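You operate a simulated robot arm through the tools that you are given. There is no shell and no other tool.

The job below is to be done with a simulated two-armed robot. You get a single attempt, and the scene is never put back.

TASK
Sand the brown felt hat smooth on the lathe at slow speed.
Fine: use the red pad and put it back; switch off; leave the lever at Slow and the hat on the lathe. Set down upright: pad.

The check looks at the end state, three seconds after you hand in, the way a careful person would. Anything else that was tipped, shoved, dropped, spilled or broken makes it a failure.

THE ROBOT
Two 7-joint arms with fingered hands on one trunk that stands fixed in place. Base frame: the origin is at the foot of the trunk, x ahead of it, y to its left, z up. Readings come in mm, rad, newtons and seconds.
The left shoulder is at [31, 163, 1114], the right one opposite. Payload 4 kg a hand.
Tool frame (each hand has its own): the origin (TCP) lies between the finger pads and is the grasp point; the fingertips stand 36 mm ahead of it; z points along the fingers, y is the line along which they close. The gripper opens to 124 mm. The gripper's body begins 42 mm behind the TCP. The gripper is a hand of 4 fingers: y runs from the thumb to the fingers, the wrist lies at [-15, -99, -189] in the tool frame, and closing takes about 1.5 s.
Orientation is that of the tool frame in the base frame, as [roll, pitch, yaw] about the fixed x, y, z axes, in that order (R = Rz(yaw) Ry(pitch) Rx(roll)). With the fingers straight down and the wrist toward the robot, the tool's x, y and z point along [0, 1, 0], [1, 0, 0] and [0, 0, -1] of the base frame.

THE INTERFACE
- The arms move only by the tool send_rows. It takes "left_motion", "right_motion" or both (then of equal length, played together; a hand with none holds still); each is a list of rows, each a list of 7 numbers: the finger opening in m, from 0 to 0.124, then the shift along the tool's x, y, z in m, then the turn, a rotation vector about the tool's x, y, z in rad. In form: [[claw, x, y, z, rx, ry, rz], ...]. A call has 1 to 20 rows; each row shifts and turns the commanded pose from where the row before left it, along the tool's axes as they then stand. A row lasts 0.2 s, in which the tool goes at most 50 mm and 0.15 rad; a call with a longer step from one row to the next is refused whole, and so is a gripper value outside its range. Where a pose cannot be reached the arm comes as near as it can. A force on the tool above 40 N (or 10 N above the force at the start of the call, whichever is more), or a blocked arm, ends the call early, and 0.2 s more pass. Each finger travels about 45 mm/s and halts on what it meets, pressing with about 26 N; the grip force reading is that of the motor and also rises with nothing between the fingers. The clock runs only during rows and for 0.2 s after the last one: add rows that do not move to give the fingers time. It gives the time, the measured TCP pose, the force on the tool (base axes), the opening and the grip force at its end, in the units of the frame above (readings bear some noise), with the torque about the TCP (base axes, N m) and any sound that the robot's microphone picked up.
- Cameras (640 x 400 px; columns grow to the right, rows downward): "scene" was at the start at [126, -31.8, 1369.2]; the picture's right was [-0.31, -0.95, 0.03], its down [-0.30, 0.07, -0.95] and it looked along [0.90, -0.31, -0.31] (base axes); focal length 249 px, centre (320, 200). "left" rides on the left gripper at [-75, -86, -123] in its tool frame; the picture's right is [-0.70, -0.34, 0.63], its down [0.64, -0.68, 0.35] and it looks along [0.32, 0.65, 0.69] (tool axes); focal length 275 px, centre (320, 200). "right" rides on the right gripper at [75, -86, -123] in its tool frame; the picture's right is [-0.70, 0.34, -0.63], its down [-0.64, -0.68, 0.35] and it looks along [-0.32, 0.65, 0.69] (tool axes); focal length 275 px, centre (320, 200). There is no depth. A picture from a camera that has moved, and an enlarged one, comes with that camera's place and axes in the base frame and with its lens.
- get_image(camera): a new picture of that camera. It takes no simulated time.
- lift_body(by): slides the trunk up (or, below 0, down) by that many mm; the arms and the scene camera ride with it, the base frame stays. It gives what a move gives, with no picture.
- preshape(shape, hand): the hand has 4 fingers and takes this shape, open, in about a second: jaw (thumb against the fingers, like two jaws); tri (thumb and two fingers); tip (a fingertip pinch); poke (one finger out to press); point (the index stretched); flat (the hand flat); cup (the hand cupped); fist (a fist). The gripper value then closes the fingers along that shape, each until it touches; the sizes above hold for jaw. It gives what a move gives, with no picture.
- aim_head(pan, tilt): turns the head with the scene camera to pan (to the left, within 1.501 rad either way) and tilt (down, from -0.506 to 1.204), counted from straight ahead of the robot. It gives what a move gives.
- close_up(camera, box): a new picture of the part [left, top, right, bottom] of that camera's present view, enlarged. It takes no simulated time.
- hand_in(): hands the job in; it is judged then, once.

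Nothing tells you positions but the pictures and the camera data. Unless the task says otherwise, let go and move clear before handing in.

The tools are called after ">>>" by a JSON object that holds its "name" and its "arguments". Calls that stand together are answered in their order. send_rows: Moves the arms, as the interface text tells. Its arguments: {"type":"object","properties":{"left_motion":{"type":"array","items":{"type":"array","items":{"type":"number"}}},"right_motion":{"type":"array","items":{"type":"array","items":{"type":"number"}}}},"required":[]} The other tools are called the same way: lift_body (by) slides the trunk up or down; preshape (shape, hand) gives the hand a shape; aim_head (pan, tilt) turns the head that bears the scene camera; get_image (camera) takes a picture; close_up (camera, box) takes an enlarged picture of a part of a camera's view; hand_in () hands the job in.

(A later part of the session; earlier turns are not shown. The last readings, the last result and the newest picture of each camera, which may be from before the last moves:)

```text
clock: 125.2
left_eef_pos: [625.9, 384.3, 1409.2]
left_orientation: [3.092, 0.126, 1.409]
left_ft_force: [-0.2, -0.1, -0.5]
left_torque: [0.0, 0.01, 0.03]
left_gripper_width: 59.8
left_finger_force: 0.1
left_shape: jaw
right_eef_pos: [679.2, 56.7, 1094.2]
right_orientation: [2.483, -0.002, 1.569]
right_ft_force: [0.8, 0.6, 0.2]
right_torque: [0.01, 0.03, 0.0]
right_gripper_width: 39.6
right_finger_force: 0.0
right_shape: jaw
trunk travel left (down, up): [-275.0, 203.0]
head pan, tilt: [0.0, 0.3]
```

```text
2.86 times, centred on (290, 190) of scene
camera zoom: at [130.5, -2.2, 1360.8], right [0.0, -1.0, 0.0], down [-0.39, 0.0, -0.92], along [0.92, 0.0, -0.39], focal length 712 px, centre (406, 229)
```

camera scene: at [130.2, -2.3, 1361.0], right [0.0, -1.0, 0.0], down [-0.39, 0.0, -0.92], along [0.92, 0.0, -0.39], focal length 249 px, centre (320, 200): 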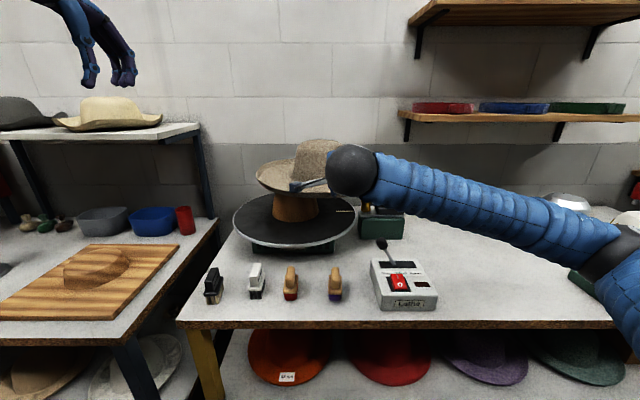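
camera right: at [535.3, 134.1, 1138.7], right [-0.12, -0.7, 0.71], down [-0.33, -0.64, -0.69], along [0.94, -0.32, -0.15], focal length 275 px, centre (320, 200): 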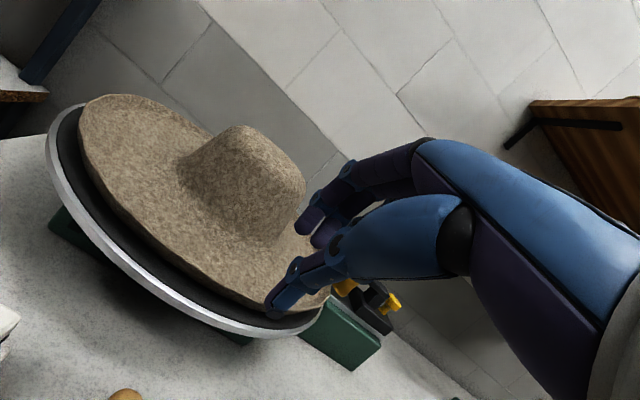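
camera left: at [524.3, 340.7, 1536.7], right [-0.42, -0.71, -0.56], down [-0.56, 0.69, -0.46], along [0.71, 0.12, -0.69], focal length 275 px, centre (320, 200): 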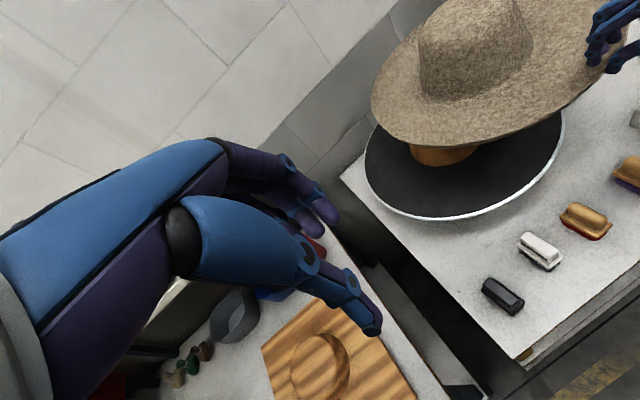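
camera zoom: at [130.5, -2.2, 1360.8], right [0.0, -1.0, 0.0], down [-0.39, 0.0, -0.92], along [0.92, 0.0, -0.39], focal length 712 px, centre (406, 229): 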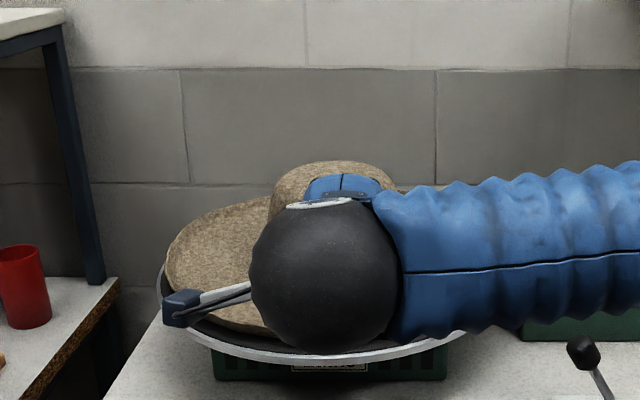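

The hat is seated on the lathe. I'll raise the right hand, straighten it to point down, and move it back towards the switch area, leaving the pads for the left hand.

>>> {"name": "send_rows", "arguments": {"right_motion": [[0.04, -0.01, 0.0122, -0.0158, 0, 0, 0], [0.04, -0.01, 0.0122, -0.0158, 0, 0, 0], [0.04, -0.01, 0.0122, -0.0158, 0, 0, 0], [0.04, 0, 0, 0, 0.08, 0, 0], [0.04, 0, 0, 0, 0.08, 0, 0], [0.04, 0, 0, 0, 0.08, 0, 0], [0.04, 0, 0, 0, 0.08, 0, 0], [0.04, 0, 0, 0, 0.08, 0, 0], [0.04, 0, 0, 0, 0.08, 0, 0], [0.04, 0, 0, 0, 0.09, 0, 0], [0.04, 0, 0, 0, 0.088, 0, 0], [0.04, 0, 0, 0, 0, 0, 0]]}}

>>> {"name": "send_rows", "arguments": {"right_motion": [[0.04, -0.035, -0.005, 0, 0, 0, 0], [0.04, -0.035, -0.005, 0, 0, 0, 0], [0.04, -0.035, -0.005, 0, 0, 0, 0], [0.04, -0.035, -0.005, 0, 0, 0, 0], [0.04, -0.035, -0.005, 0, 0, 0, 0], [0.04, -0.035, -0.005, 0, 0, 0, 0], [0.04, -0.035, -0.005, 0, 0, 0, 0]]}}

>>> {"name": "get_image", "arguments": {"camera": "scene"}}

```text
clock: 127.8
left_eef_pos: [625.6, 383.5, 1409.0]
left_orientation: [3.092, 0.125, 1.411]
left_ft_force: [-0.2, 0.3, 0.0]
left_torque: [0.01, -0.03, -0.03]
left_gripper_width: 59.7
left_finger_force: 0.0
left_shape: jaw
right_eef_pos: [675.7, 29.1, 1154.2]
right_orientation: [-3.141, -0.003, 1.571]
right_ft_force: [0.6, 0.0, 0.3]
right_torque: [0.0, -0.01, -0.01]
right_gripper_width: 39.9
right_finger_force: 0.0
right_shape: jaw
trunk travel left (down, up): [-275.0, 203.0]
head pan, tilt: [0.0, 0.3]
```

```text
clock: 129.4
left_eef_pos: [624.1, 383.0, 1410.1]
left_orientation: [3.091, 0.124, 1.409]
left_ft_force: [0.3, 0.3, -0.1]
left_torque: [0.04, -0.03, 0.0]
left_gripper_width: 59.9
left_finger_force: 0.1
left_shape: jaw
right_eef_pos: [639.5, -218.8, 1155.7]
right_orientation: [3.139, -0.003, 1.57]
right_ft_force: [-0.6, 0.0, -0.2]
right_torque: [-0.01, 0.0, -0.04]
right_gripper_width: 40.0
right_finger_force: 0.1
right_shape: jaw
trunk travel left (down, up): [-275.0, 203.0]
head pan, tilt: [0.0, 0.3]
```

```text
taken
camera scene: at [129.6, -3.2, 1361.0], right [0.0, -1.0, 0.0], down [-0.39, 0.0, -0.92], along [0.92, 0.0, -0.39], focal length 249 px, centre (320, 200)
```

scene: 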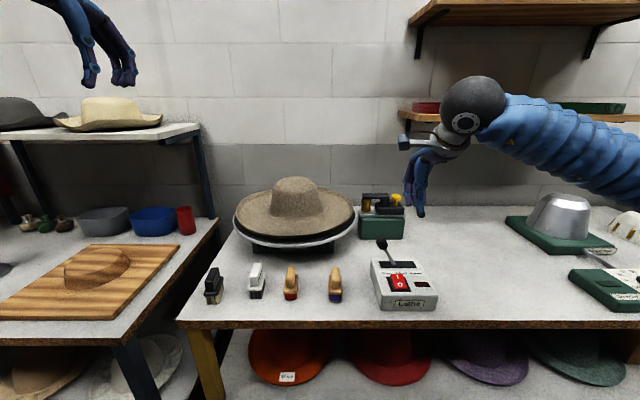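

Everything is clear. I'll check how the hat sits and measure the red pad and switch precisely from this accurate view.

>>> {"name": "close_up", "arguments": {"camera": "scene", "box": [220, 160, 370, 260]}}

>>> {"name": "close_up", "arguments": {"camera": "scene", "box": [190, 250, 350, 320]}}

>>> {"name": "close_up", "arguments": {"camera": "scene", "box": [360, 230, 450, 320]}}

>>> {"name": "get_image", "arguments": {"camera": "right"}}

```text
4.00 times, centred on (295, 210) of scene
camera zoom: at [129.6, -3.2, 1361.0], right [0.0, -1.0, 0.0], down [-0.39, 0.0, -0.92], along [0.92, 0.0, -0.39], focal length 997 px, centre (420, 160)
```

zoom: 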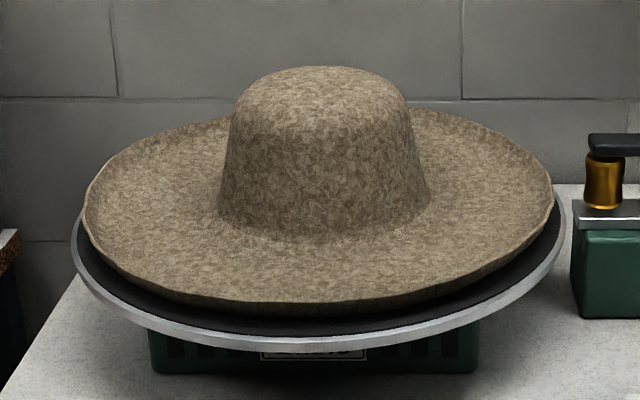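

```text
4.00 times, centred on (270, 285) of scene
camera zoom: at [129.6, -3.2, 1361.0], right [0.0, -1.0, 0.0], down [-0.39, 0.0, -0.92], along [0.92, 0.0, -0.39], focal length 997 px, centre (520, -140)
```

zoom: 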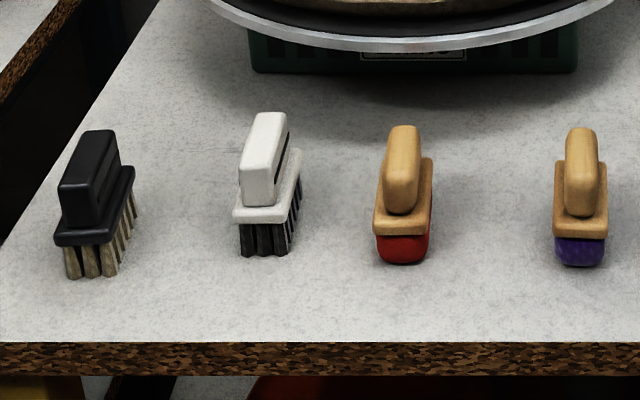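

```text
4.44 times, centred on (405, 275) of scene
camera zoom: at [129.6, -3.2, 1361.0], right [0.0, -1.0, 0.0], down [-0.39, 0.0, -0.92], along [0.92, 0.0, -0.39], focal length 1108 px, centre (-58, -133)
```

zoom: 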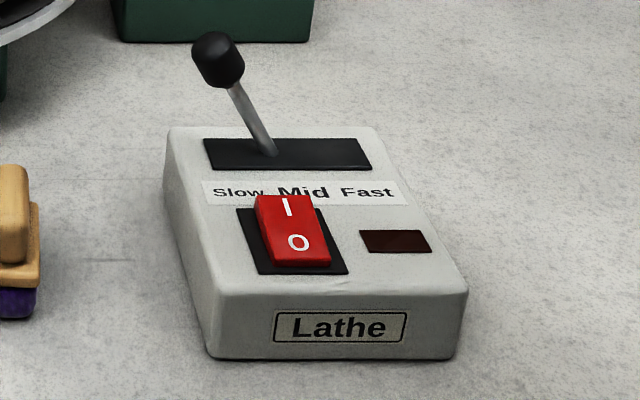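

```text
taken
camera right: at [553.9, -142.5, 1277.4], right [0.34, -0.7, 0.63], down [-0.68, -0.64, -0.35], along [0.65, -0.31, -0.69], focal length 275 px, centre (320, 200)
```

right: 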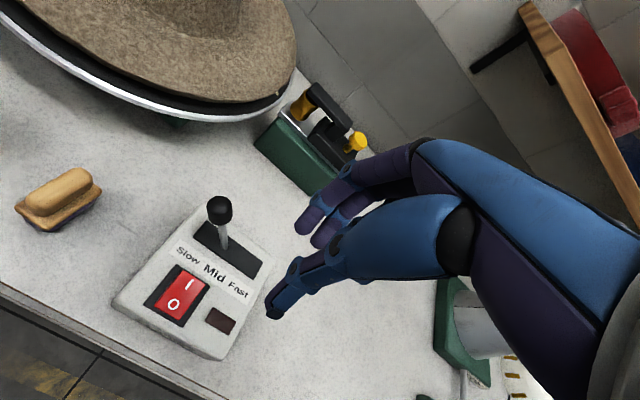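

The hat sits level and centred, and the lever is at Slow with the switch still off. The red pad is around (668, 76) with its handle lengthwise along x, so I'll turn the left hand to close across the handle and bring it above.

>>> {"name": "send_rows", "arguments": {"left_motion": [[0.07, 0, 0, 0, 0.013, 0.0068, 0.141], [0.07, 0, 0, 0, 0.013, 0.0068, 0.141], [0.07, 0, 0, 0, 0.013, 0.0068, 0.141], [0.07, 0, 0, 0, 0.013, 0.0068, 0.141], [0.07, 0, 0, 0, 0.013, 0.0068, 0.141], [0.07, 0, 0, 0, 0.013, 0.0068, 0.141], [0.07, 0, 0, 0, 0.013, 0.0068, 0.141], [0.07, 0, 0, 0, 0.013, 0.0068, 0.141], [0.07, 0, 0, 0, 0.013, 0.0068, 0.141], [0.07, 0, 0, 0, 0.013, 0.0068, 0.141], [0.07, 0, 0, 0, 0, 0, 0]]}}

>>> {"name": "send_rows", "arguments": {"left_motion": [[0.07, 0.0043, 0.0307, 0.031, 0, 0, 0], [0.07, 0.0043, 0.0307, 0.031, 0, 0, 0], [0.07, 0.0043, 0.0307, 0.031, 0, 0, 0], [0.07, 0.0043, 0.0307, 0.031, 0, 0, 0], [0.07, 0.0043, 0.0307, 0.031, 0, 0, 0], [0.07, 0.0043, 0.0307, 0.031, 0, 0, 0], [0.07, 0.0043, 0.0307, 0.031, 0, 0, 0], [0.07, 0, 0, 0, 0, 0, 0]]}}

>>> {"name": "get_image", "arguments": {"camera": "left"}}

>>> {"name": "get_image", "arguments": {"camera": "scene"}}

```text
clock: 131.8
left_eef_pos: [625.1, 384.1, 1409.5]
left_orientation: [3.138, -0.002, -0.002]
left_ft_force: [-0.3, -0.2, -0.2]
left_torque: [0.01, 0.02, -0.01]
left_gripper_width: 69.8
left_finger_force: 0.1
left_shape: jaw
right_eef_pos: [640.4, -217.0, 1154.6]
right_orientation: [3.141, -0.004, 1.568]
right_ft_force: [-0.1, 0.8, -0.6]
right_torque: [0.02, 0.03, 0.02]
right_gripper_width: 39.8
right_finger_force: 0.1
right_shape: jaw
trunk travel left (down, up): [-275.0, 203.0]
head pan, tilt: [0.0, 0.3]
```

```text
clock: 133.6
left_eef_pos: [657.5, 168.7, 1193.1]
left_orientation: [3.14, -0.003, -0.002]
left_ft_force: [0.4, 0.1, -0.1]
left_torque: [0.0, 0.02, -0.03]
left_gripper_width: 69.8
left_finger_force: 0.0
left_shape: jaw
right_eef_pos: [639.1, -216.5, 1154.9]
right_orientation: [3.14, -0.001, 1.57]
right_ft_force: [0.0, 0.0, 1.1]
right_torque: [0.01, 0.01, 0.01]
right_gripper_width: 39.8
right_finger_force: 0.1
right_shape: jaw
trunk travel left (down, up): [-275.0, 203.0]
head pan, tilt: [0.0, 0.3]
```

```text
taken
camera left: at [580.2, 255.7, 1316.8], right [-0.69, 0.34, -0.64], down [0.65, 0.68, -0.35], along [0.32, -0.65, -0.69], focal length 275 px, centre (320, 200)
```

left: 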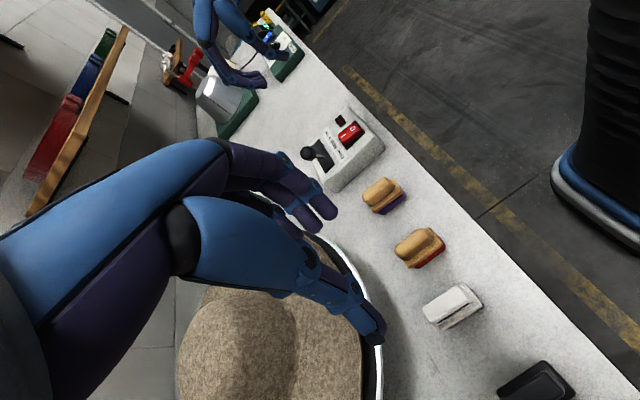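

```text
taken
camera scene: at [129.5, -1.9, 1361.1], right [0.0, -1.0, 0.0], down [-0.39, 0.0, -0.92], along [0.92, 0.0, -0.39], focal length 249 px, centre (320, 200)
```

scene: 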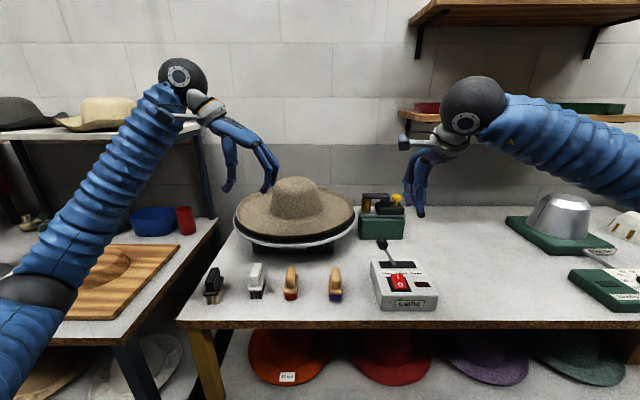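

The left camera now sees the pads nicely. Zooming in on the red one to locate it.

>>> {"name": "close_up", "arguments": {"camera": "left", "box": [350, 150, 500, 340]}}

```text
2.11 times, centred on (425, 245) of left
camera zoom: at [580.2, 255.7, 1316.8], right [-0.69, 0.34, -0.64], down [0.65, 0.68, -0.35], along [0.32, -0.65, -0.69], focal length 580 px, centre (99, 105)
```

zoom: 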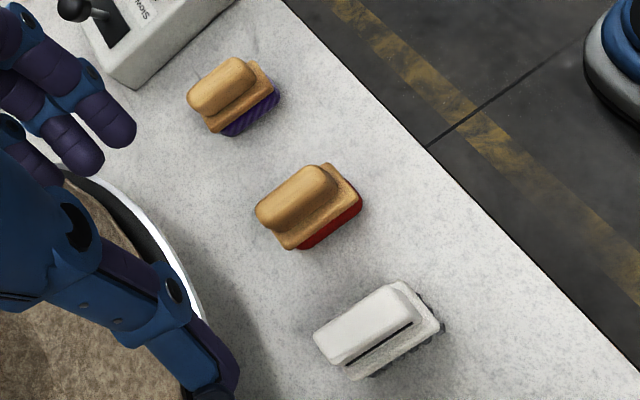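

The handle centre is about (662, 77). Descending above it and re-checking alignment up close.

>>> {"name": "send_rows", "arguments": {"left_motion": [[0.07, 0.001, 0.03, 0.03, 0, 0, 0], [0.07, 0.001, 0.03, 0.03, 0, 0, 0], [0.07, 0.001, 0.03, 0.03, 0, 0, 0], [0.07, 0.0, 0.002, 0.04, 0, 0, 0], [0.07, 0.0, 0.0, 0.03, 0, 0, 0], [0.07, 0, 0, 0, 0, 0, 0]]}}

>>> {"name": "get_image", "arguments": {"camera": "left"}}

>>> {"name": "close_up", "arguments": {"camera": "scene", "box": [230, 210, 350, 310]}}

```text
clock: 135.0
left_eef_pos: [658.1, 76.9, 1031.9]
left_orientation: [-3.142, -0.003, 0.001]
left_ft_force: [0.4, 0.1, 0.6]
left_torque: [0.01, -0.03, 0.0]
left_gripper_width: 69.7
left_finger_force: 0.1
left_shape: jaw
right_eef_pos: [639.4, -216.7, 1155.6]
right_orientation: [3.14, -0.003, 1.568]
right_ft_force: [0.3, 1.2, -0.6]
right_torque: [-0.03, -0.02, -0.01]
right_gripper_width: 39.8
right_finger_force: 0.1
right_shape: jaw
trunk travel left (down, up): [-275.0, 203.0]
head pan, tilt: [0.0, 0.3]
```

```text
taken
camera left: at [582.9, 163.9, 1155.8], right [-0.7, 0.34, -0.64], down [0.65, 0.68, -0.35], along [0.32, -0.65, -0.69], focal length 275 px, centre (320, 200)
```

left: 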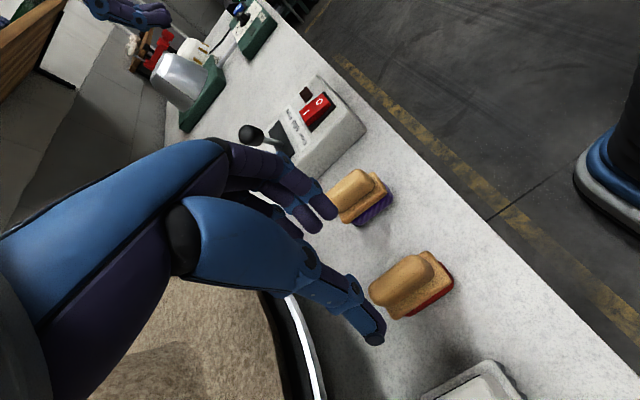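

```text
4.00 times, centred on (290, 260) of scene
camera zoom: at [129.7, -2.3, 1361.1], right [0.0, -1.0, 0.0], down [-0.39, 0.0, -0.92], along [0.92, 0.0, -0.39], focal length 997 px, centre (440, -40)
```

zoom: 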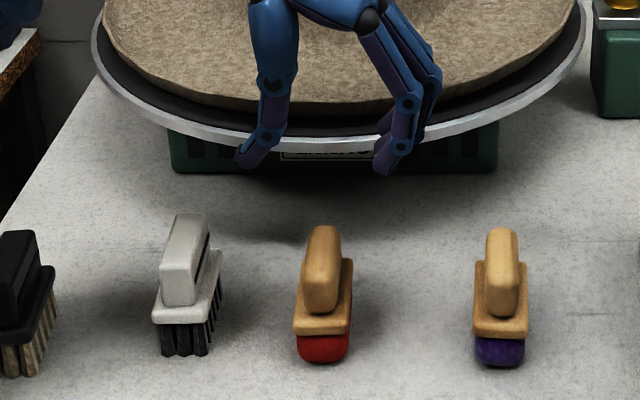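

>>> {"name": "close_up", "arguments": {"camera": "left", "box": [300, 200, 480, 360]}}

```text
2.50 times, centred on (390, 280) of left
camera zoom: at [582.9, 163.9, 1155.8], right [-0.7, 0.34, -0.64], down [0.65, 0.68, -0.35], along [0.32, -0.65, -0.69], focal length 688 px, centre (145, 0)
```

zoom: 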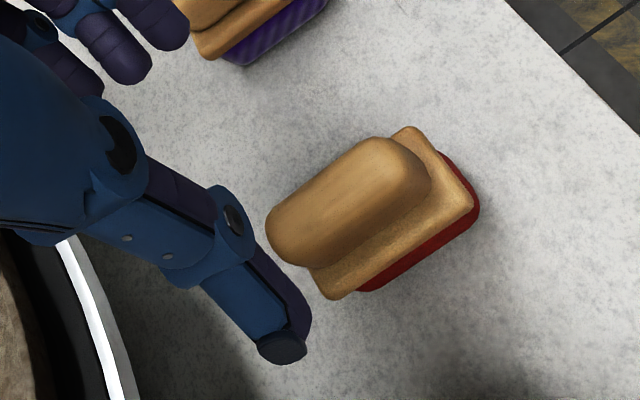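

The pad's board spans x 628–692, y 58–94, so its centre is (660, 76) and the jaw is aligned. Lowering so the fingertips flank the handle just above the board.

>>> {"name": "send_rows", "arguments": {"left_motion": [[0.06, 0.002, 0.0, 0.035, 0, 0, 0], [0.055, 0, 0, 0.035, 0, 0, 0], [0.055, 0, 0, 0.025, 0, 0, 0], [0.055, 0, 0, 0, 0, 0, 0]]}}

>>> {"name": "close_up", "arguments": {"camera": "left", "box": [250, 150, 450, 350]}}

>>> {"name": "close_up", "arguments": {"camera": "scene", "box": [230, 210, 350, 310]}}

```text
clock: 136.0
left_eef_pos: [660.2, 75.9, 939.6]
left_orientation: [3.139, -0.001, -0.002]
left_ft_force: [0.5, 0.0, 1.2]
left_torque: [0.01, 0.02, 0.02]
left_gripper_width: 55.2
left_finger_force: 0.1
left_shape: jaw
right_eef_pos: [640.4, -219.1, 1155.0]
right_orientation: [-3.141, -0.004, 1.569]
right_ft_force: [-0.1, 0.1, 1.0]
right_torque: [0.03, -0.03, 0.02]
right_gripper_width: 39.6
right_finger_force: 0.0
right_shape: jaw
trunk travel left (down, up): [-275.0, 203.0]
head pan, tilt: [0.0, 0.3]
```

```text
2.00 times, centred on (350, 250) of left
camera zoom: at [584.8, 162.9, 1063.1], right [-0.69, 0.34, -0.64], down [0.65, 0.68, -0.35], along [0.32, -0.65, -0.69], focal length 551 px, centre (260, 100)
```

zoom: 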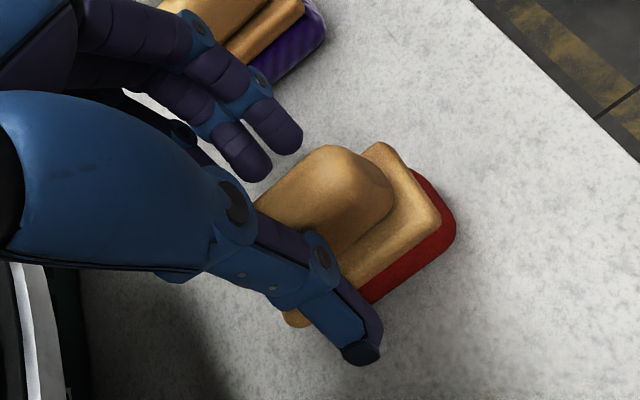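

```text
4.00 times, centred on (290, 260) of scene
camera zoom: at [129.8, -2.5, 1361.0], right [0.0, -1.0, 0.0], down [-0.39, 0.0, -0.92], along [0.92, 0.0, -0.39], focal length 997 px, centre (440, -40)
```

zoom: 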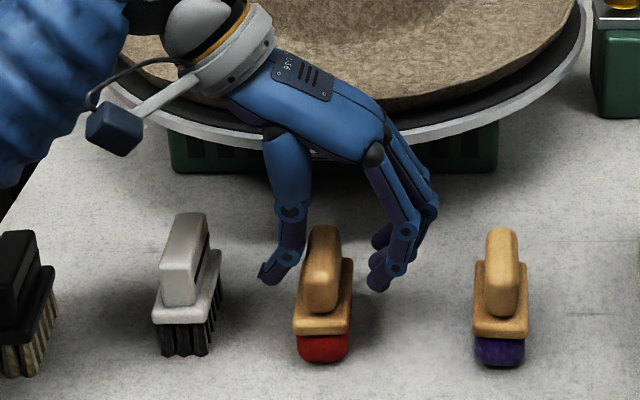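

Well aligned. A few more millimetres down, then close on the handle.

>>> {"name": "send_rows", "arguments": {"left_motion": [[0.055, 0, -0.002, 0.006, 0, 0, 0], [0.04, 0, 0, 0, 0, 0, 0], [0.03, 0, 0, 0, 0, 0, 0], [0.015, 0, 0, 0, 0, 0, 0], [0.0, 0, 0, 0, 0, 0, 0], [0.0, 0, 0, 0, 0, 0, 0], [0.0, 0, 0, 0, 0, 0, 0]]}}

>>> {"name": "close_up", "arguments": {"camera": "left", "box": [250, 150, 450, 350]}}

>>> {"name": "close_up", "arguments": {"camera": "scene", "box": [230, 210, 350, 310]}}

```text
clock: 137.6
left_eef_pos: [660.5, 78.5, 935.4]
left_orientation: [3.14, -0.002, 0.0]
left_ft_force: [2.2, -2.1, 11.7]
left_torque: [-0.35, -0.04, 0.03]
left_gripper_width: 29.3
left_finger_force: 26.1
left_shape: jaw
right_eef_pos: [640.3, -218.2, 1154.6]
right_orientation: [3.141, -0.003, 1.57]
right_ft_force: [0.5, 0.3, -0.4]
right_torque: [-0.03, 0.02, 0.03]
right_gripper_width: 40.0
right_finger_force: 0.2
right_shape: jaw
trunk travel left (down, up): [-275.0, 203.0]
head pan, tilt: [0.0, 0.3]
```

```text
2.00 times, centred on (350, 250) of left
camera zoom: at [584.6, 165.1, 1057.4], right [-0.69, 0.34, -0.64], down [0.65, 0.68, -0.35], along [0.32, -0.65, -0.69], focal length 551 px, centre (260, 100)
```

zoom: 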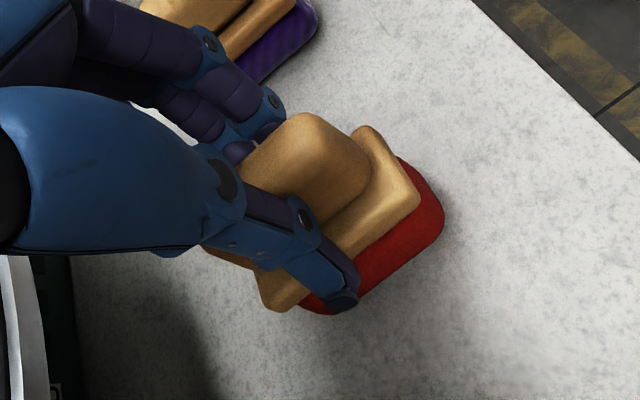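

```text
4.00 times, centred on (290, 260) of scene
camera zoom: at [129.5, -2.7, 1361.1], right [0.0, -1.0, 0.0], down [-0.39, 0.0, -0.92], along [0.92, 0.0, -0.39], focal length 997 px, centre (440, -40)
```

zoom: 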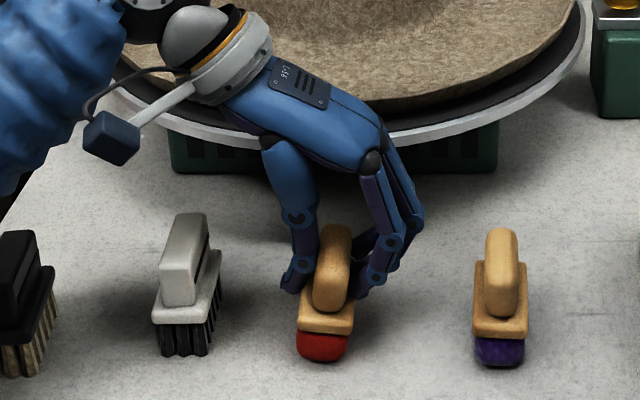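

The thumb touched first and tipped the handle over slightly, and the tips press on the board. I'll reopen, shift a few millimetres so both sides meet together, and raise a little before closing again.

>>> {"name": "send_rows", "arguments": {"left_motion": [[0.035, 0, 0, 0, 0, 0, 0], [0.045, 0, 0, 0, 0, 0, 0], [0.055, 0, 0, 0, 0, 0, 0], [0.055, 0, 0, -0.004, 0, 0, 0], [0.055, 0, 0, 0, 0, 0, 0]]}}

>>> {"name": "close_up", "arguments": {"camera": "scene", "box": [230, 210, 350, 310]}}

>>> {"name": "close_up", "arguments": {"camera": "left", "box": [250, 150, 450, 350]}}

```text
clock: 138.8
left_eef_pos: [661.2, 78.1, 938.1]
left_orientation: [3.14, -0.003, 0.0]
left_ft_force: [-0.6, 0.5, -0.3]
left_torque: [-0.01, 0.03, -0.03]
left_gripper_width: 54.9
left_finger_force: 0.1
left_shape: jaw
right_eef_pos: [640.2, -216.6, 1154.5]
right_orientation: [-3.141, -0.004, 1.569]
right_ft_force: [-0.4, -0.6, 0.2]
right_torque: [-0.01, 0.0, 0.0]
right_gripper_width: 39.7
right_finger_force: 0.1
right_shape: jaw
trunk travel left (down, up): [-275.0, 203.0]
head pan, tilt: [0.0, 0.3]
```

```text
4.00 times, centred on (290, 260) of scene
camera zoom: at [130.0, -2.3, 1361.0], right [0.0, -1.0, 0.0], down [-0.39, 0.0, -0.92], along [0.92, 0.0, -0.39], focal length 997 px, centre (440, -40)
```

zoom: 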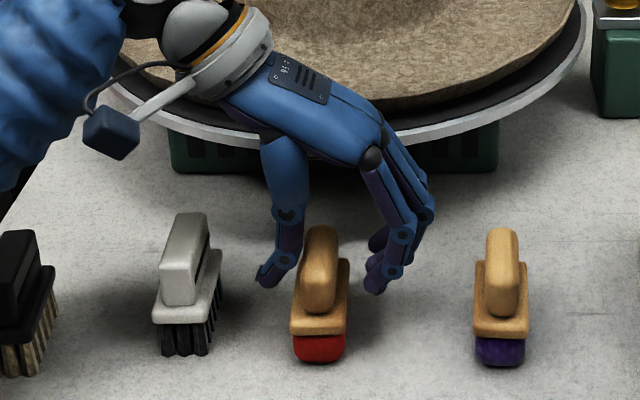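

```text
2.00 times, centred on (350, 250) of left
camera zoom: at [585.1, 165.0, 1060.5], right [-0.7, 0.34, -0.63], down [0.65, 0.68, -0.35], along [0.32, -0.65, -0.69], focal length 551 px, centre (260, 100)
```

zoom: 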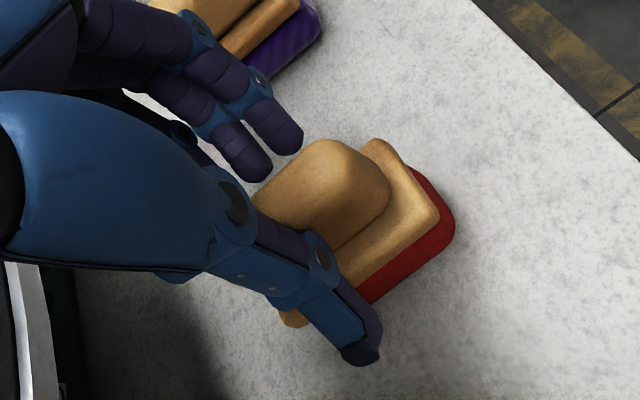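

The pad stood back upright on its spot. I'll shift the hand left about 8 mm and close to an intermediate width to check the gaps before gripping.

>>> {"name": "send_rows", "arguments": {"left_motion": [[0.055, 0, -0.004, 0, 0, 0, 0], [0.055, 0, -0.003, 0, 0, 0, 0], [0.046, 0, 0, 0, 0, 0, 0], [0.04, 0, 0, 0, 0, 0, 0], [0.04, 0, 0, 0, 0, 0, 0]]}}

>>> {"name": "close_up", "arguments": {"camera": "scene", "box": [255, 240, 325, 305]}}

>>> {"name": "close_up", "arguments": {"camera": "left", "box": [280, 180, 420, 320]}}

```text
clock: 140.0
left_eef_pos: [660.1, 84.1, 936.5]
left_orientation: [3.141, -0.001, 0.0]
left_ft_force: [-0.6, -0.6, 0.2]
left_torque: [0.03, 0.02, -0.01]
left_gripper_width: 40.7
left_finger_force: 0.1
left_shape: jaw
right_eef_pos: [640.6, -218.0, 1154.3]
right_orientation: [3.141, -0.003, 1.57]
right_ft_force: [-0.2, -0.5, -0.5]
right_torque: [0.01, -0.02, 0.0]
right_gripper_width: 40.2
right_finger_force: 0.1
right_shape: jaw
trunk travel left (down, up): [-275.0, 203.0]
head pan, tilt: [0.0, 0.3]
```

```text
6.15 times, centred on (290, 272) of scene
camera zoom: at [130.0, -2.4, 1361.0], right [0.0, -1.0, 0.0], down [-0.39, 0.0, -0.92], along [0.92, 0.0, -0.39], focal length 1534 px, centre (505, -246)
```

zoom: 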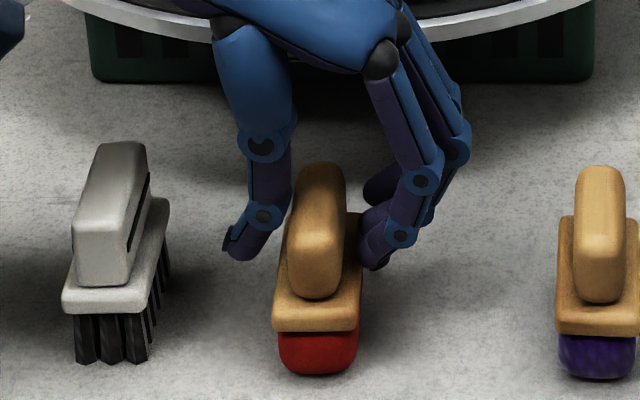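

```text
2.86 times, centred on (350, 250) of left
camera zoom: at [585.4, 171.6, 1059.8], right [-0.7, 0.34, -0.63], down [0.65, 0.68, -0.35], along [0.32, -0.65, -0.69], focal length 786 px, centre (234, 57)
```

zoom: 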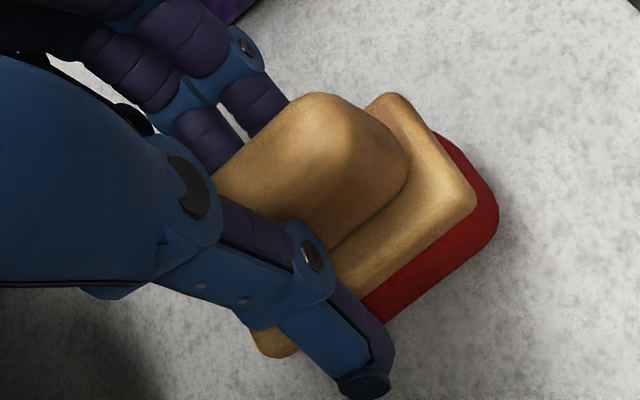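

Gaps are now nearly equal on both sides. Closing on the handle.

>>> {"name": "send_rows", "arguments": {"left_motion": [[0.036, 0, 0, 0, 0, 0, 0], [0.033, 0, 0, 0, 0, 0, 0], [0.03, 0, 0, 0, 0, 0, 0], [0.026, 0, 0, 0, 0, 0, 0], [0.02, 0, 0, 0, 0, 0, 0], [0.0, 0, 0, 0, 0, 0, 0], [0.0, 0, 0, 0, 0, 0, 0]]}}

>>> {"name": "close_up", "arguments": {"camera": "scene", "box": [255, 240, 325, 305]}}

>>> {"name": "close_up", "arguments": {"camera": "left", "box": [280, 180, 420, 320]}}

```text
clock: 141.6
left_eef_pos: [659.7, 85.2, 937.5]
left_orientation: [3.138, -0.002, 0.001]
left_ft_force: [1.0, -0.2, 2.3]
left_torque: [-0.04, -0.03, -0.01]
left_gripper_width: 25.9
left_finger_force: 25.8
left_shape: jaw
right_eef_pos: [641.2, -217.4, 1154.8]
right_orientation: [-3.141, -0.003, 1.57]
right_ft_force: [0.4, 0.2, -0.3]
right_torque: [0.01, 0.01, 0.02]
right_gripper_width: 39.8
right_finger_force: 0.1
right_shape: jaw
trunk travel left (down, up): [-275.0, 203.0]
head pan, tilt: [0.0, 0.3]
```

```text
6.15 times, centred on (290, 272) of scene
camera zoom: at [129.9, -2.4, 1361.0], right [0.0, -1.0, 0.0], down [-0.39, 0.0, -0.92], along [0.92, 0.0, -0.39], focal length 1534 px, centre (505, -246)
```

zoom: 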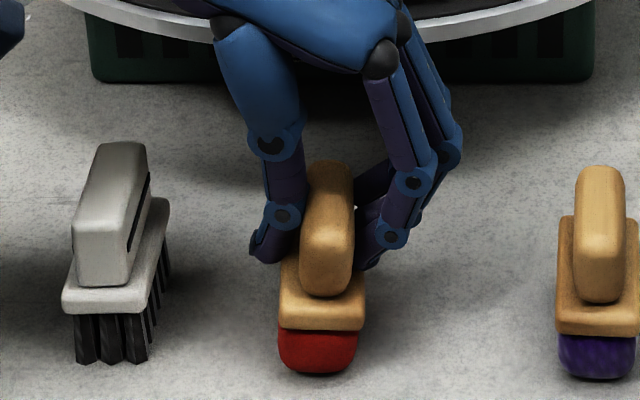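

```text
2.86 times, centred on (350, 250) of left
camera zoom: at [585.3, 171.6, 1060.0], right [-0.7, 0.34, -0.64], down [0.65, 0.68, -0.35], along [0.32, -0.65, -0.69], focal length 786 px, centre (234, 57)
```

zoom: 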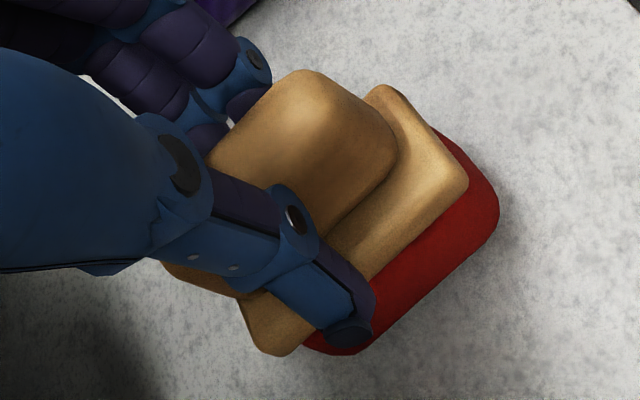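

Close, but still a few degrees of lean. I'll reopen and shift another 4 mm to grip it squarely.

>>> {"name": "send_rows", "arguments": {"left_motion": [[0.03, 0, 0, 0, 0, 0, 0], [0.044, 0, 0, 0, 0, 0, 0], [0.044, 0, -0.004, 0, 0, 0, 0], [0.038, 0, 0, 0, 0, 0, 0], [0.034, 0, 0, 0, 0, 0, 0], [0.03, 0, 0, 0, 0, 0, 0], [0.026, 0, 0, 0, 0, 0, 0], [0.02, 0, 0, 0, 0, 0, 0], [0.0, 0, 0, 0, 0, 0, 0], [0.0, 0, 0, 0, 0, 0, 0]]}}

>>> {"name": "close_up", "arguments": {"camera": "scene", "box": [255, 240, 325, 305]}}

```text
clock: 143.8
left_eef_pos: [659.5, 88.5, 936.8]
left_orientation: [3.14, -0.003, 0.002]
left_ft_force: [0.4, 0.6, 4.2]
left_torque: [-0.14, -0.03, -0.04]
left_gripper_width: 26.1
left_finger_force: 25.7
left_shape: jaw
right_eef_pos: [640.7, -217.9, 1155.0]
right_orientation: [3.141, -0.005, 1.569]
right_ft_force: [-0.3, 0.3, -0.9]
right_torque: [-0.04, -0.01, 0.04]
right_gripper_width: 39.8
right_finger_force: 0.0
right_shape: jaw
trunk travel left (down, up): [-275.0, 203.0]
head pan, tilt: [0.0, 0.3]
```

```text
6.15 times, centred on (290, 272) of scene
camera zoom: at [129.8, -2.4, 1361.0], right [0.0, -1.0, 0.0], down [-0.39, 0.0, -0.92], along [0.92, 0.0, -0.39], focal length 1534 px, centre (505, -246)
```

zoom: 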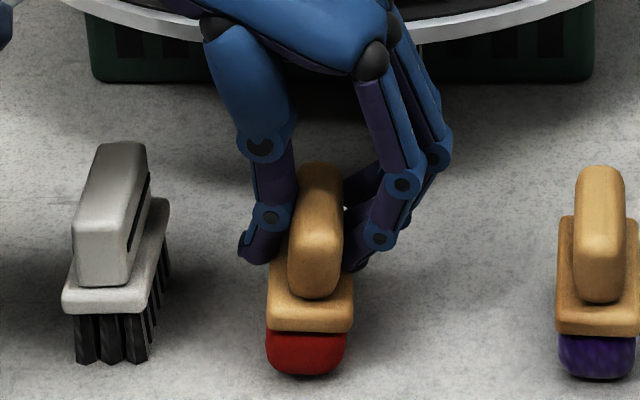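

Still a slight lean, likely because the fingertips catch the board edge. I'll reopen, raise about 6 mm and close again.

>>> {"name": "send_rows", "arguments": {"left_motion": [[0.03, 0, 0, 0, 0, 0, 0], [0.044, 0, 0, 0, 0, 0, 0], [0.044, 0, 0, -0.006, 0, 0, 0], [0.044, 0, 0, 0, 0, 0, 0]]}}

>>> {"name": "close_up", "arguments": {"camera": "scene", "box": [255, 240, 325, 305]}}

>>> {"name": "close_up", "arguments": {"camera": "left", "box": [280, 180, 420, 320]}}

```text
clock: 144.8
left_eef_pos: [660.9, 89.7, 942.0]
left_orientation: [3.141, 0.0, 0.001]
left_ft_force: [-0.7, -0.5, -0.6]
left_torque: [-0.01, -0.02, -0.01]
left_gripper_width: 43.8
left_finger_force: 0.0
left_shape: jaw
right_eef_pos: [640.4, -217.3, 1155.9]
right_orientation: [-3.14, -0.004, 1.57]
right_ft_force: [-0.3, -0.7, 0.9]
right_torque: [-0.01, 0.0, -0.03]
right_gripper_width: 39.6
right_finger_force: 0.0
right_shape: jaw
trunk travel left (down, up): [-275.0, 203.0]
head pan, tilt: [0.0, 0.3]
```

```text
6.15 times, centred on (290, 272) of scene
camera zoom: at [130.1, -2.3, 1360.9], right [0.0, -1.0, 0.0], down [-0.39, 0.0, -0.92], along [0.92, 0.0, -0.39], focal length 1534 px, centre (505, -246)
```

zoom: 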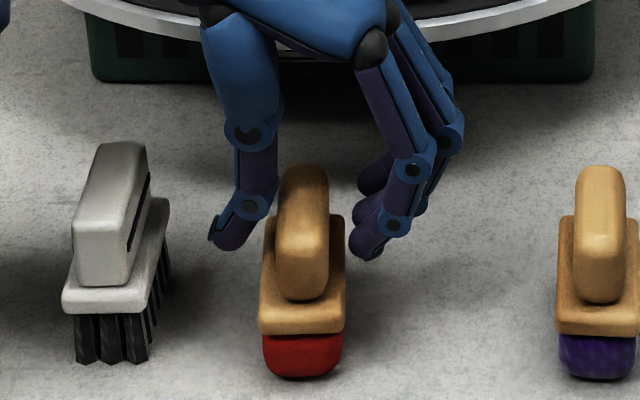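

```text
2.86 times, centred on (350, 250) of left
camera zoom: at [585.4, 175.9, 1065.3], right [-0.7, 0.34, -0.63], down [0.65, 0.68, -0.35], along [0.32, -0.65, -0.69], focal length 786 px, centre (234, 57)
```

zoom: 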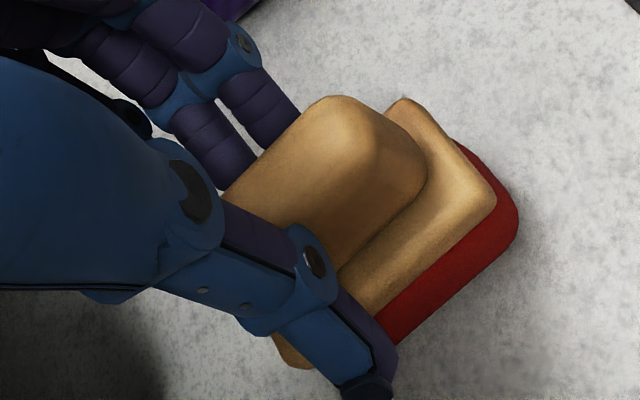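

The pad is upright again, shifted a few millimetres left of its original spot (I'll return it to the original place later). I'll grip it now, lift slightly, and correct any lean by rolling the wrist.

>>> {"name": "send_rows", "arguments": {"left_motion": [[0.038, 0, 0, 0, 0, 0, 0], [0.034, 0, 0, 0, 0, 0, 0], [0.03, 0, 0, 0, 0, 0, 0], [0.026, 0, 0, 0, 0, 0, 0], [0.02, 0, 0, 0, 0, 0, 0], [0.0, 0, 0, 0, 0, 0, 0], [0.0, 0, 0, 0, 0, 0, 0]]}}

>>> {"name": "close_up", "arguments": {"camera": "scene", "box": [255, 240, 325, 305]}}

>>> {"name": "send_rows", "arguments": {"left_motion": [[0.0, 0, 0, -0.01, 0, 0, 0], [0.0, 0, 0, -0.02, 0, 0, 0], [0.0, 0, 0, -0.02, 0, 0, 0], [0.0, 0, 0, 0, 0, 0, 0]]}}

>>> {"name": "close_up", "arguments": {"camera": "scene", "box": [255, 220, 345, 305]}}

>>> {"name": "close_up", "arguments": {"camera": "left", "box": [280, 180, 420, 320]}}

```text
clock: 146.4
left_eef_pos: [661.3, 89.5, 942.2]
left_orientation: [3.141, -0.002, 0.002]
left_ft_force: [0.7, 1.0, 4.5]
left_torque: [0.02, -0.04, -0.03]
left_gripper_width: 23.6
left_finger_force: 26.0
left_shape: jaw
right_eef_pos: [641.1, -217.6, 1154.8]
right_orientation: [-3.141, -0.005, 1.57]
right_ft_force: [0.5, -0.8, -0.4]
right_torque: [0.0, 0.02, -0.03]
right_gripper_width: 39.9
right_finger_force: 0.1
right_shape: jaw
trunk travel left (down, up): [-275.0, 203.0]
head pan, tilt: [0.0, 0.3]
```

```text
6.15 times, centred on (290, 272) of scene
camera zoom: at [129.8, -2.3, 1361.0], right [0.0, -1.0, 0.0], down [-0.39, 0.0, -0.92], along [0.92, 0.0, -0.39], focal length 1534 px, centre (505, -246)
```

zoom: 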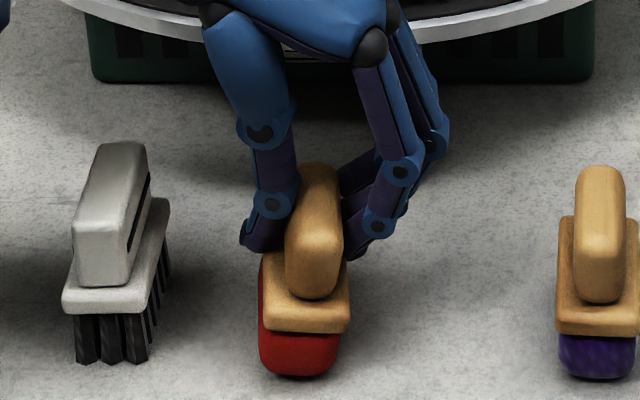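

```text
clock: 147.4
left_eef_pos: [659.7, 89.1, 992.1]
left_orientation: [3.14, 0.0, -0.001]
left_ft_force: [-0.3, -0.5, -1.2]
left_torque: [-0.01, 0.0, -0.02]
left_gripper_width: 23.4
left_finger_force: 25.7
left_shape: jaw
right_eef_pos: [640.9, -217.9, 1153.1]
right_orientation: [-3.141, -0.003, 1.567]
right_ft_force: [0.4, -0.2, 0.7]
right_torque: [0.0, 0.02, -0.02]
right_gripper_width: 40.0
right_finger_force: 0.1
right_shape: jaw
trunk travel left (down, up): [-275.0, 203.0]
head pan, tilt: [0.0, 0.3]
```

```text
4.71 times, centred on (300, 262) of scene
camera zoom: at [130.2, -2.3, 1360.9], right [0.0, -1.0, 0.0], down [-0.39, 0.0, -0.92], along [0.92, 0.0, -0.39], focal length 1173 px, centre (414, -94)
```

zoom: 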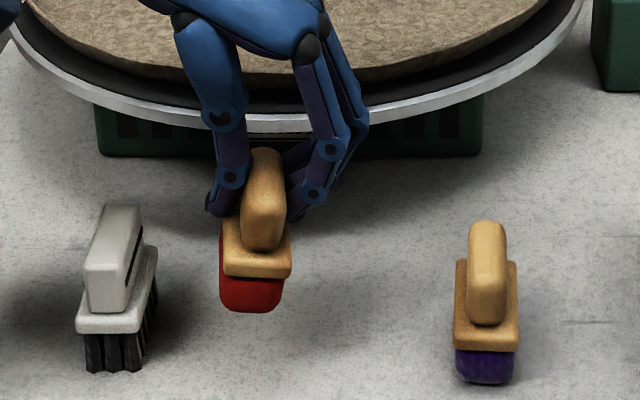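

```text
2.86 times, centred on (350, 250) of left
camera zoom: at [584.5, 176.4, 1114.8], right [-0.7, 0.34, -0.63], down [0.65, 0.68, -0.35], along [0.32, -0.65, -0.69], focal length 786 px, centre (234, 57)
```

zoom: 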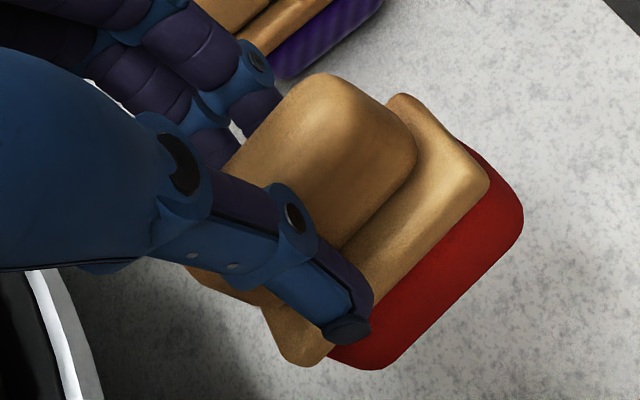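

The pad is lifted, leaning about 8–10° to the right. I'll roll the wrist to level it and check.

>>> {"name": "send_rows", "arguments": {"left_motion": [[0.0, 0, 0, -0.01, -0.07, 0, 0], [0.0, 0, 0, -0.01, -0.07, 0, 0], [0.0, 0, 0, 0, 0, 0, 0]]}}

>>> {"name": "close_up", "arguments": {"camera": "scene", "box": [255, 220, 325, 290]}}

>>> {"name": "get_image", "arguments": {"camera": "right"}}

```text
clock: 148.2
left_eef_pos: [659.5, 90.8, 1011.6]
left_orientation: [2.999, 0.0, -0.002]
left_ft_force: [-0.4, -1.1, -0.9]
left_torque: [0.0, 0.0, 0.0]
left_gripper_width: 23.3
left_finger_force: 25.8
left_shape: jaw
right_eef_pos: [639.2, -218.0, 1154.5]
right_orientation: [-3.141, -0.004, 1.569]
right_ft_force: [-0.6, -0.2, 0.2]
right_torque: [0.04, 0.02, -0.01]
right_gripper_width: 39.9
right_finger_force: 0.0
right_shape: jaw
trunk travel left (down, up): [-275.0, 203.0]
head pan, tilt: [0.0, 0.3]
```

```text
5.71 times, centred on (290, 255) of scene
camera zoom: at [130.1, -2.4, 1361.0], right [0.0, -1.0, 0.0], down [-0.39, 0.0, -0.92], along [0.92, 0.0, -0.39], focal length 1424 px, centre (491, -114)
```

zoom: 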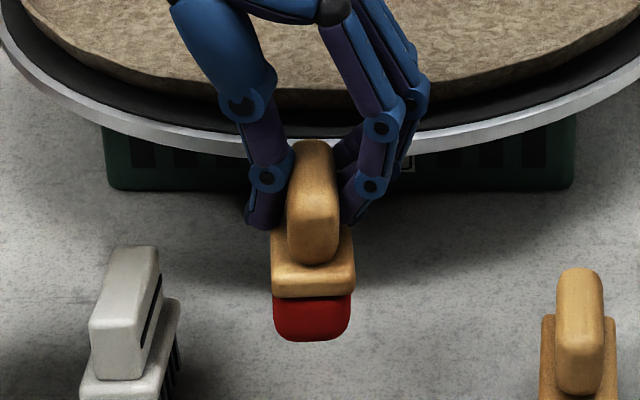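

```text
taken
camera right: at [554.4, -141.9, 1277.0], right [0.34, -0.7, 0.63], down [-0.68, -0.64, -0.35], along [0.65, -0.31, -0.69], focal length 275 px, centre (320, 200)
```

right: 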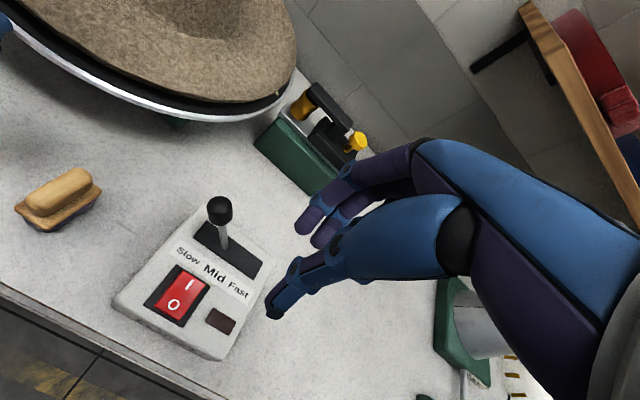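

The pad now hangs level. Next I'll switch on the lathe with the right hand: poke shape, then locate the fingertip over the "I" end of the switch.

>>> {"name": "preshape", "arguments": {"hand": "right", "shape": "poke"}}

>>> {"name": "send_rows", "arguments": {"right_motion": [[0, 0, 0.0, 0.03, 0, 0, 0], [0, 0, 0.0, 0.03, 0, 0, 0], [0, 0, 0.0, 0.03, 0, 0, 0], [0, 0, 0, 0, 0, 0, 0]]}}

>>> {"name": "get_image", "arguments": {"camera": "right"}}

>>> {"name": "close_up", "arguments": {"camera": "scene", "box": [350, 210, 460, 320]}}

```text
clock: 149.1
left_eef_pos: [661.1, 90.0, 1011.0]
left_orientation: [2.999, -0.002, -0.001]
left_ft_force: [-0.1, 0.5, -1.0]
left_torque: [0.0, 0.0, 0.01]
left_gripper_width: 23.3
left_finger_force: 25.9
left_shape: jaw
right_eef_pos: [640.3, -217.3, 1155.1]
right_orientation: [-3.141, -0.004, 1.571]
right_ft_force: [-0.1, -0.3, -0.8]
right_torque: [-0.02, 0.02, 0.0]
right_gripper_width: 0.0
right_finger_force: 0.1
right_shape: poke
trunk travel left (down, up): [-275.0, 203.0]
head pan, tilt: [0.0, 0.3]
```

```text
clock: 150.1
left_eef_pos: [660.6, 89.7, 1012.4]
left_orientation: [3.0, -0.001, 0.0]
left_ft_force: [-0.3, -0.2, -1.2]
left_torque: [-0.01, -0.01, 0.01]
left_gripper_width: 23.6
left_finger_force: 25.8
left_shape: jaw
right_eef_pos: [638.3, -215.6, 1063.1]
right_orientation: [3.141, -0.003, 1.568]
right_ft_force: [0.0, -0.2, 0.2]
right_torque: [0.0, 0.02, -0.02]
right_gripper_width: 0.0
right_finger_force: 0.0
right_shape: poke
trunk travel left (down, up): [-275.0, 203.0]
head pan, tilt: [0.0, 0.3]
```

```text
taken
camera right: at [553.3, -139.6, 1184.8], right [0.34, -0.7, 0.63], down [-0.68, -0.64, -0.35], along [0.65, -0.31, -0.69], focal length 275 px, centre (320, 200)
```

right: 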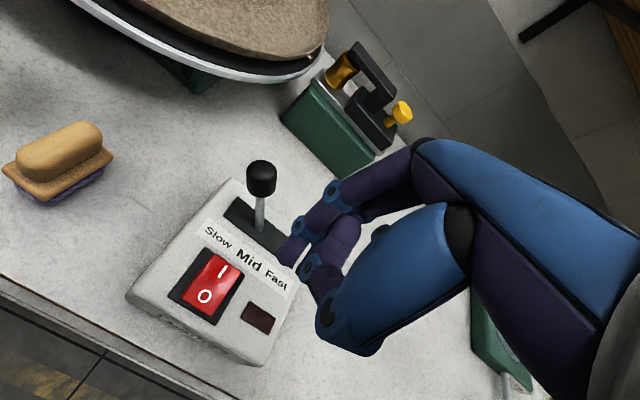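

```text
3.64 times, centred on (405, 265) of scene
camera zoom: at [129.6, -2.0, 1361.1], right [0.0, -1.0, 0.0], down [-0.39, 0.0, -0.92], along [0.92, 0.0, -0.39], focal length 906 px, centre (11, -36)
```

zoom: 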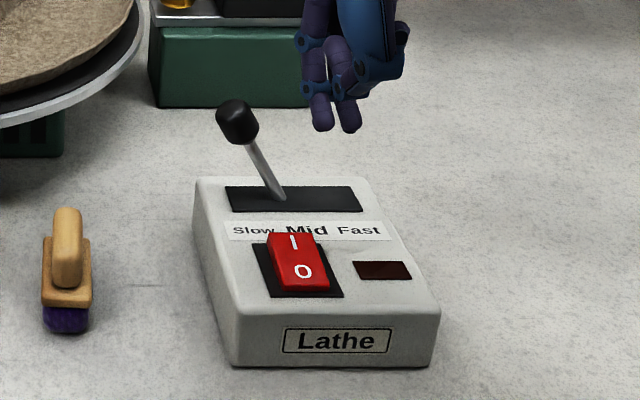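

Using both cameras' rays, the "I" end of the switch triangulates to about (643, -200, 931). I'll bring the fingertip just above it and verify in both views.

>>> {"name": "send_rows", "arguments": {"right_motion": [[0, 0.005, 0.003, 0.025, 0, 0, 0], [0, 0.005, 0.003, 0.025, 0, 0, 0], [0, 0, 0, 0.02, 0, 0, 0], [0, 0, 0, 0, 0, 0, 0]]}}

>>> {"name": "close_up", "arguments": {"camera": "right", "box": [120, 180, 360, 400]}}

>>> {"name": "close_up", "arguments": {"camera": "scene", "box": [360, 230, 450, 320]}}

```text
clock: 151.1
left_eef_pos: [661.0, 90.1, 1012.0]
left_orientation: [2.998, -0.003, -0.002]
left_ft_force: [0.0, -0.7, -1.4]
left_torque: [0.0, -0.02, 0.02]
left_gripper_width: 23.5
left_finger_force: 25.6
left_shape: jaw
right_eef_pos: [648.4, -205.8, 995.4]
right_orientation: [-3.141, -0.002, 1.569]
right_ft_force: [-0.8, -0.6, 0.3]
right_torque: [-0.04, -0.04, 0.0]
right_gripper_width: 0.0
right_finger_force: 0.2
right_shape: poke
trunk travel left (down, up): [-275.0, 203.0]
head pan, tilt: [0.0, 0.3]
```

```text
1.82 times, centred on (240, 290) of right
camera zoom: at [561.2, -130.5, 1117.4], right [0.34, -0.7, 0.63], down [-0.68, -0.64, -0.35], along [0.65, -0.31, -0.69], focal length 500 px, centre (466, 36)
```

zoom: 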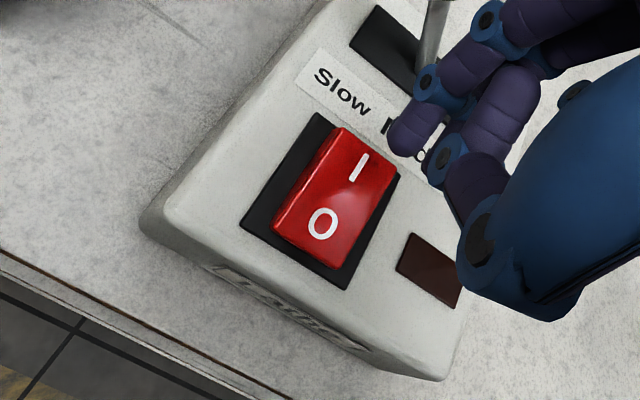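

```text
4.44 times, centred on (405, 275) of scene
camera zoom: at [130.0, -2.1, 1361.0], right [0.0, -1.0, 0.0], down [-0.39, 0.0, -0.92], along [0.92, 0.0, -0.39], focal length 1108 px, centre (-58, -133)
```

zoom: 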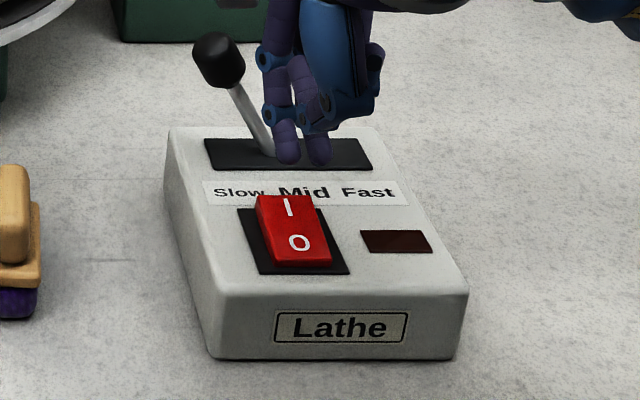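

Straight below the fingertip lies the "I" mark in both views. Pressing down gently.

>>> {"name": "send_rows", "arguments": {"right_motion": [[0, 0, -0.001, 0.01, 0, 0, 0], [0, 0, -0.001, 0.008, 0, 0, 0], [0, 0, 0, 0.006, 0, 0, 0], [0, 0, 0, 0.004, 0, 0, 0], [0, 0, 0, 0.003, 0, 0, 0]]}}

>>> {"name": "close_up", "arguments": {"camera": "right", "box": [120, 180, 360, 400]}}

```text
clock: 152.3
left_eef_pos: [660.4, 89.3, 1012.2]
left_orientation: [3.0, -0.002, -0.001]
left_ft_force: [0.1, 0.4, -1.1]
left_torque: [0.02, -0.07, 0.0]
left_gripper_width: 23.2
left_finger_force: 26.0
left_shape: jaw
right_eef_pos: [646.2, -205.8, 963.1]
right_orientation: [3.14, -0.005, 1.57]
right_ft_force: [1.6, 0.2, 2.1]
right_torque: [-0.01, 0.0, -0.01]
right_gripper_width: 0.2
right_finger_force: 0.1
right_shape: poke
trunk travel left (down, up): [-275.0, 203.0]
head pan, tilt: [0.0, 0.3]
```

```text
1.82 times, centred on (240, 290) of right
camera zoom: at [559.7, -130.5, 1085.2], right [0.34, -0.7, 0.63], down [-0.68, -0.64, -0.35], along [0.65, -0.31, -0.69], focal length 500 px, centre (466, 36)
```

zoom: 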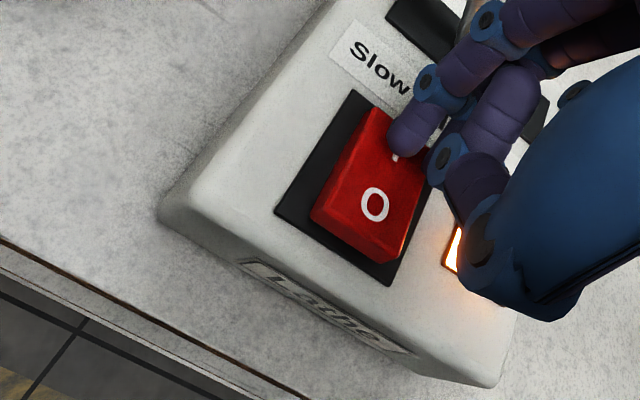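

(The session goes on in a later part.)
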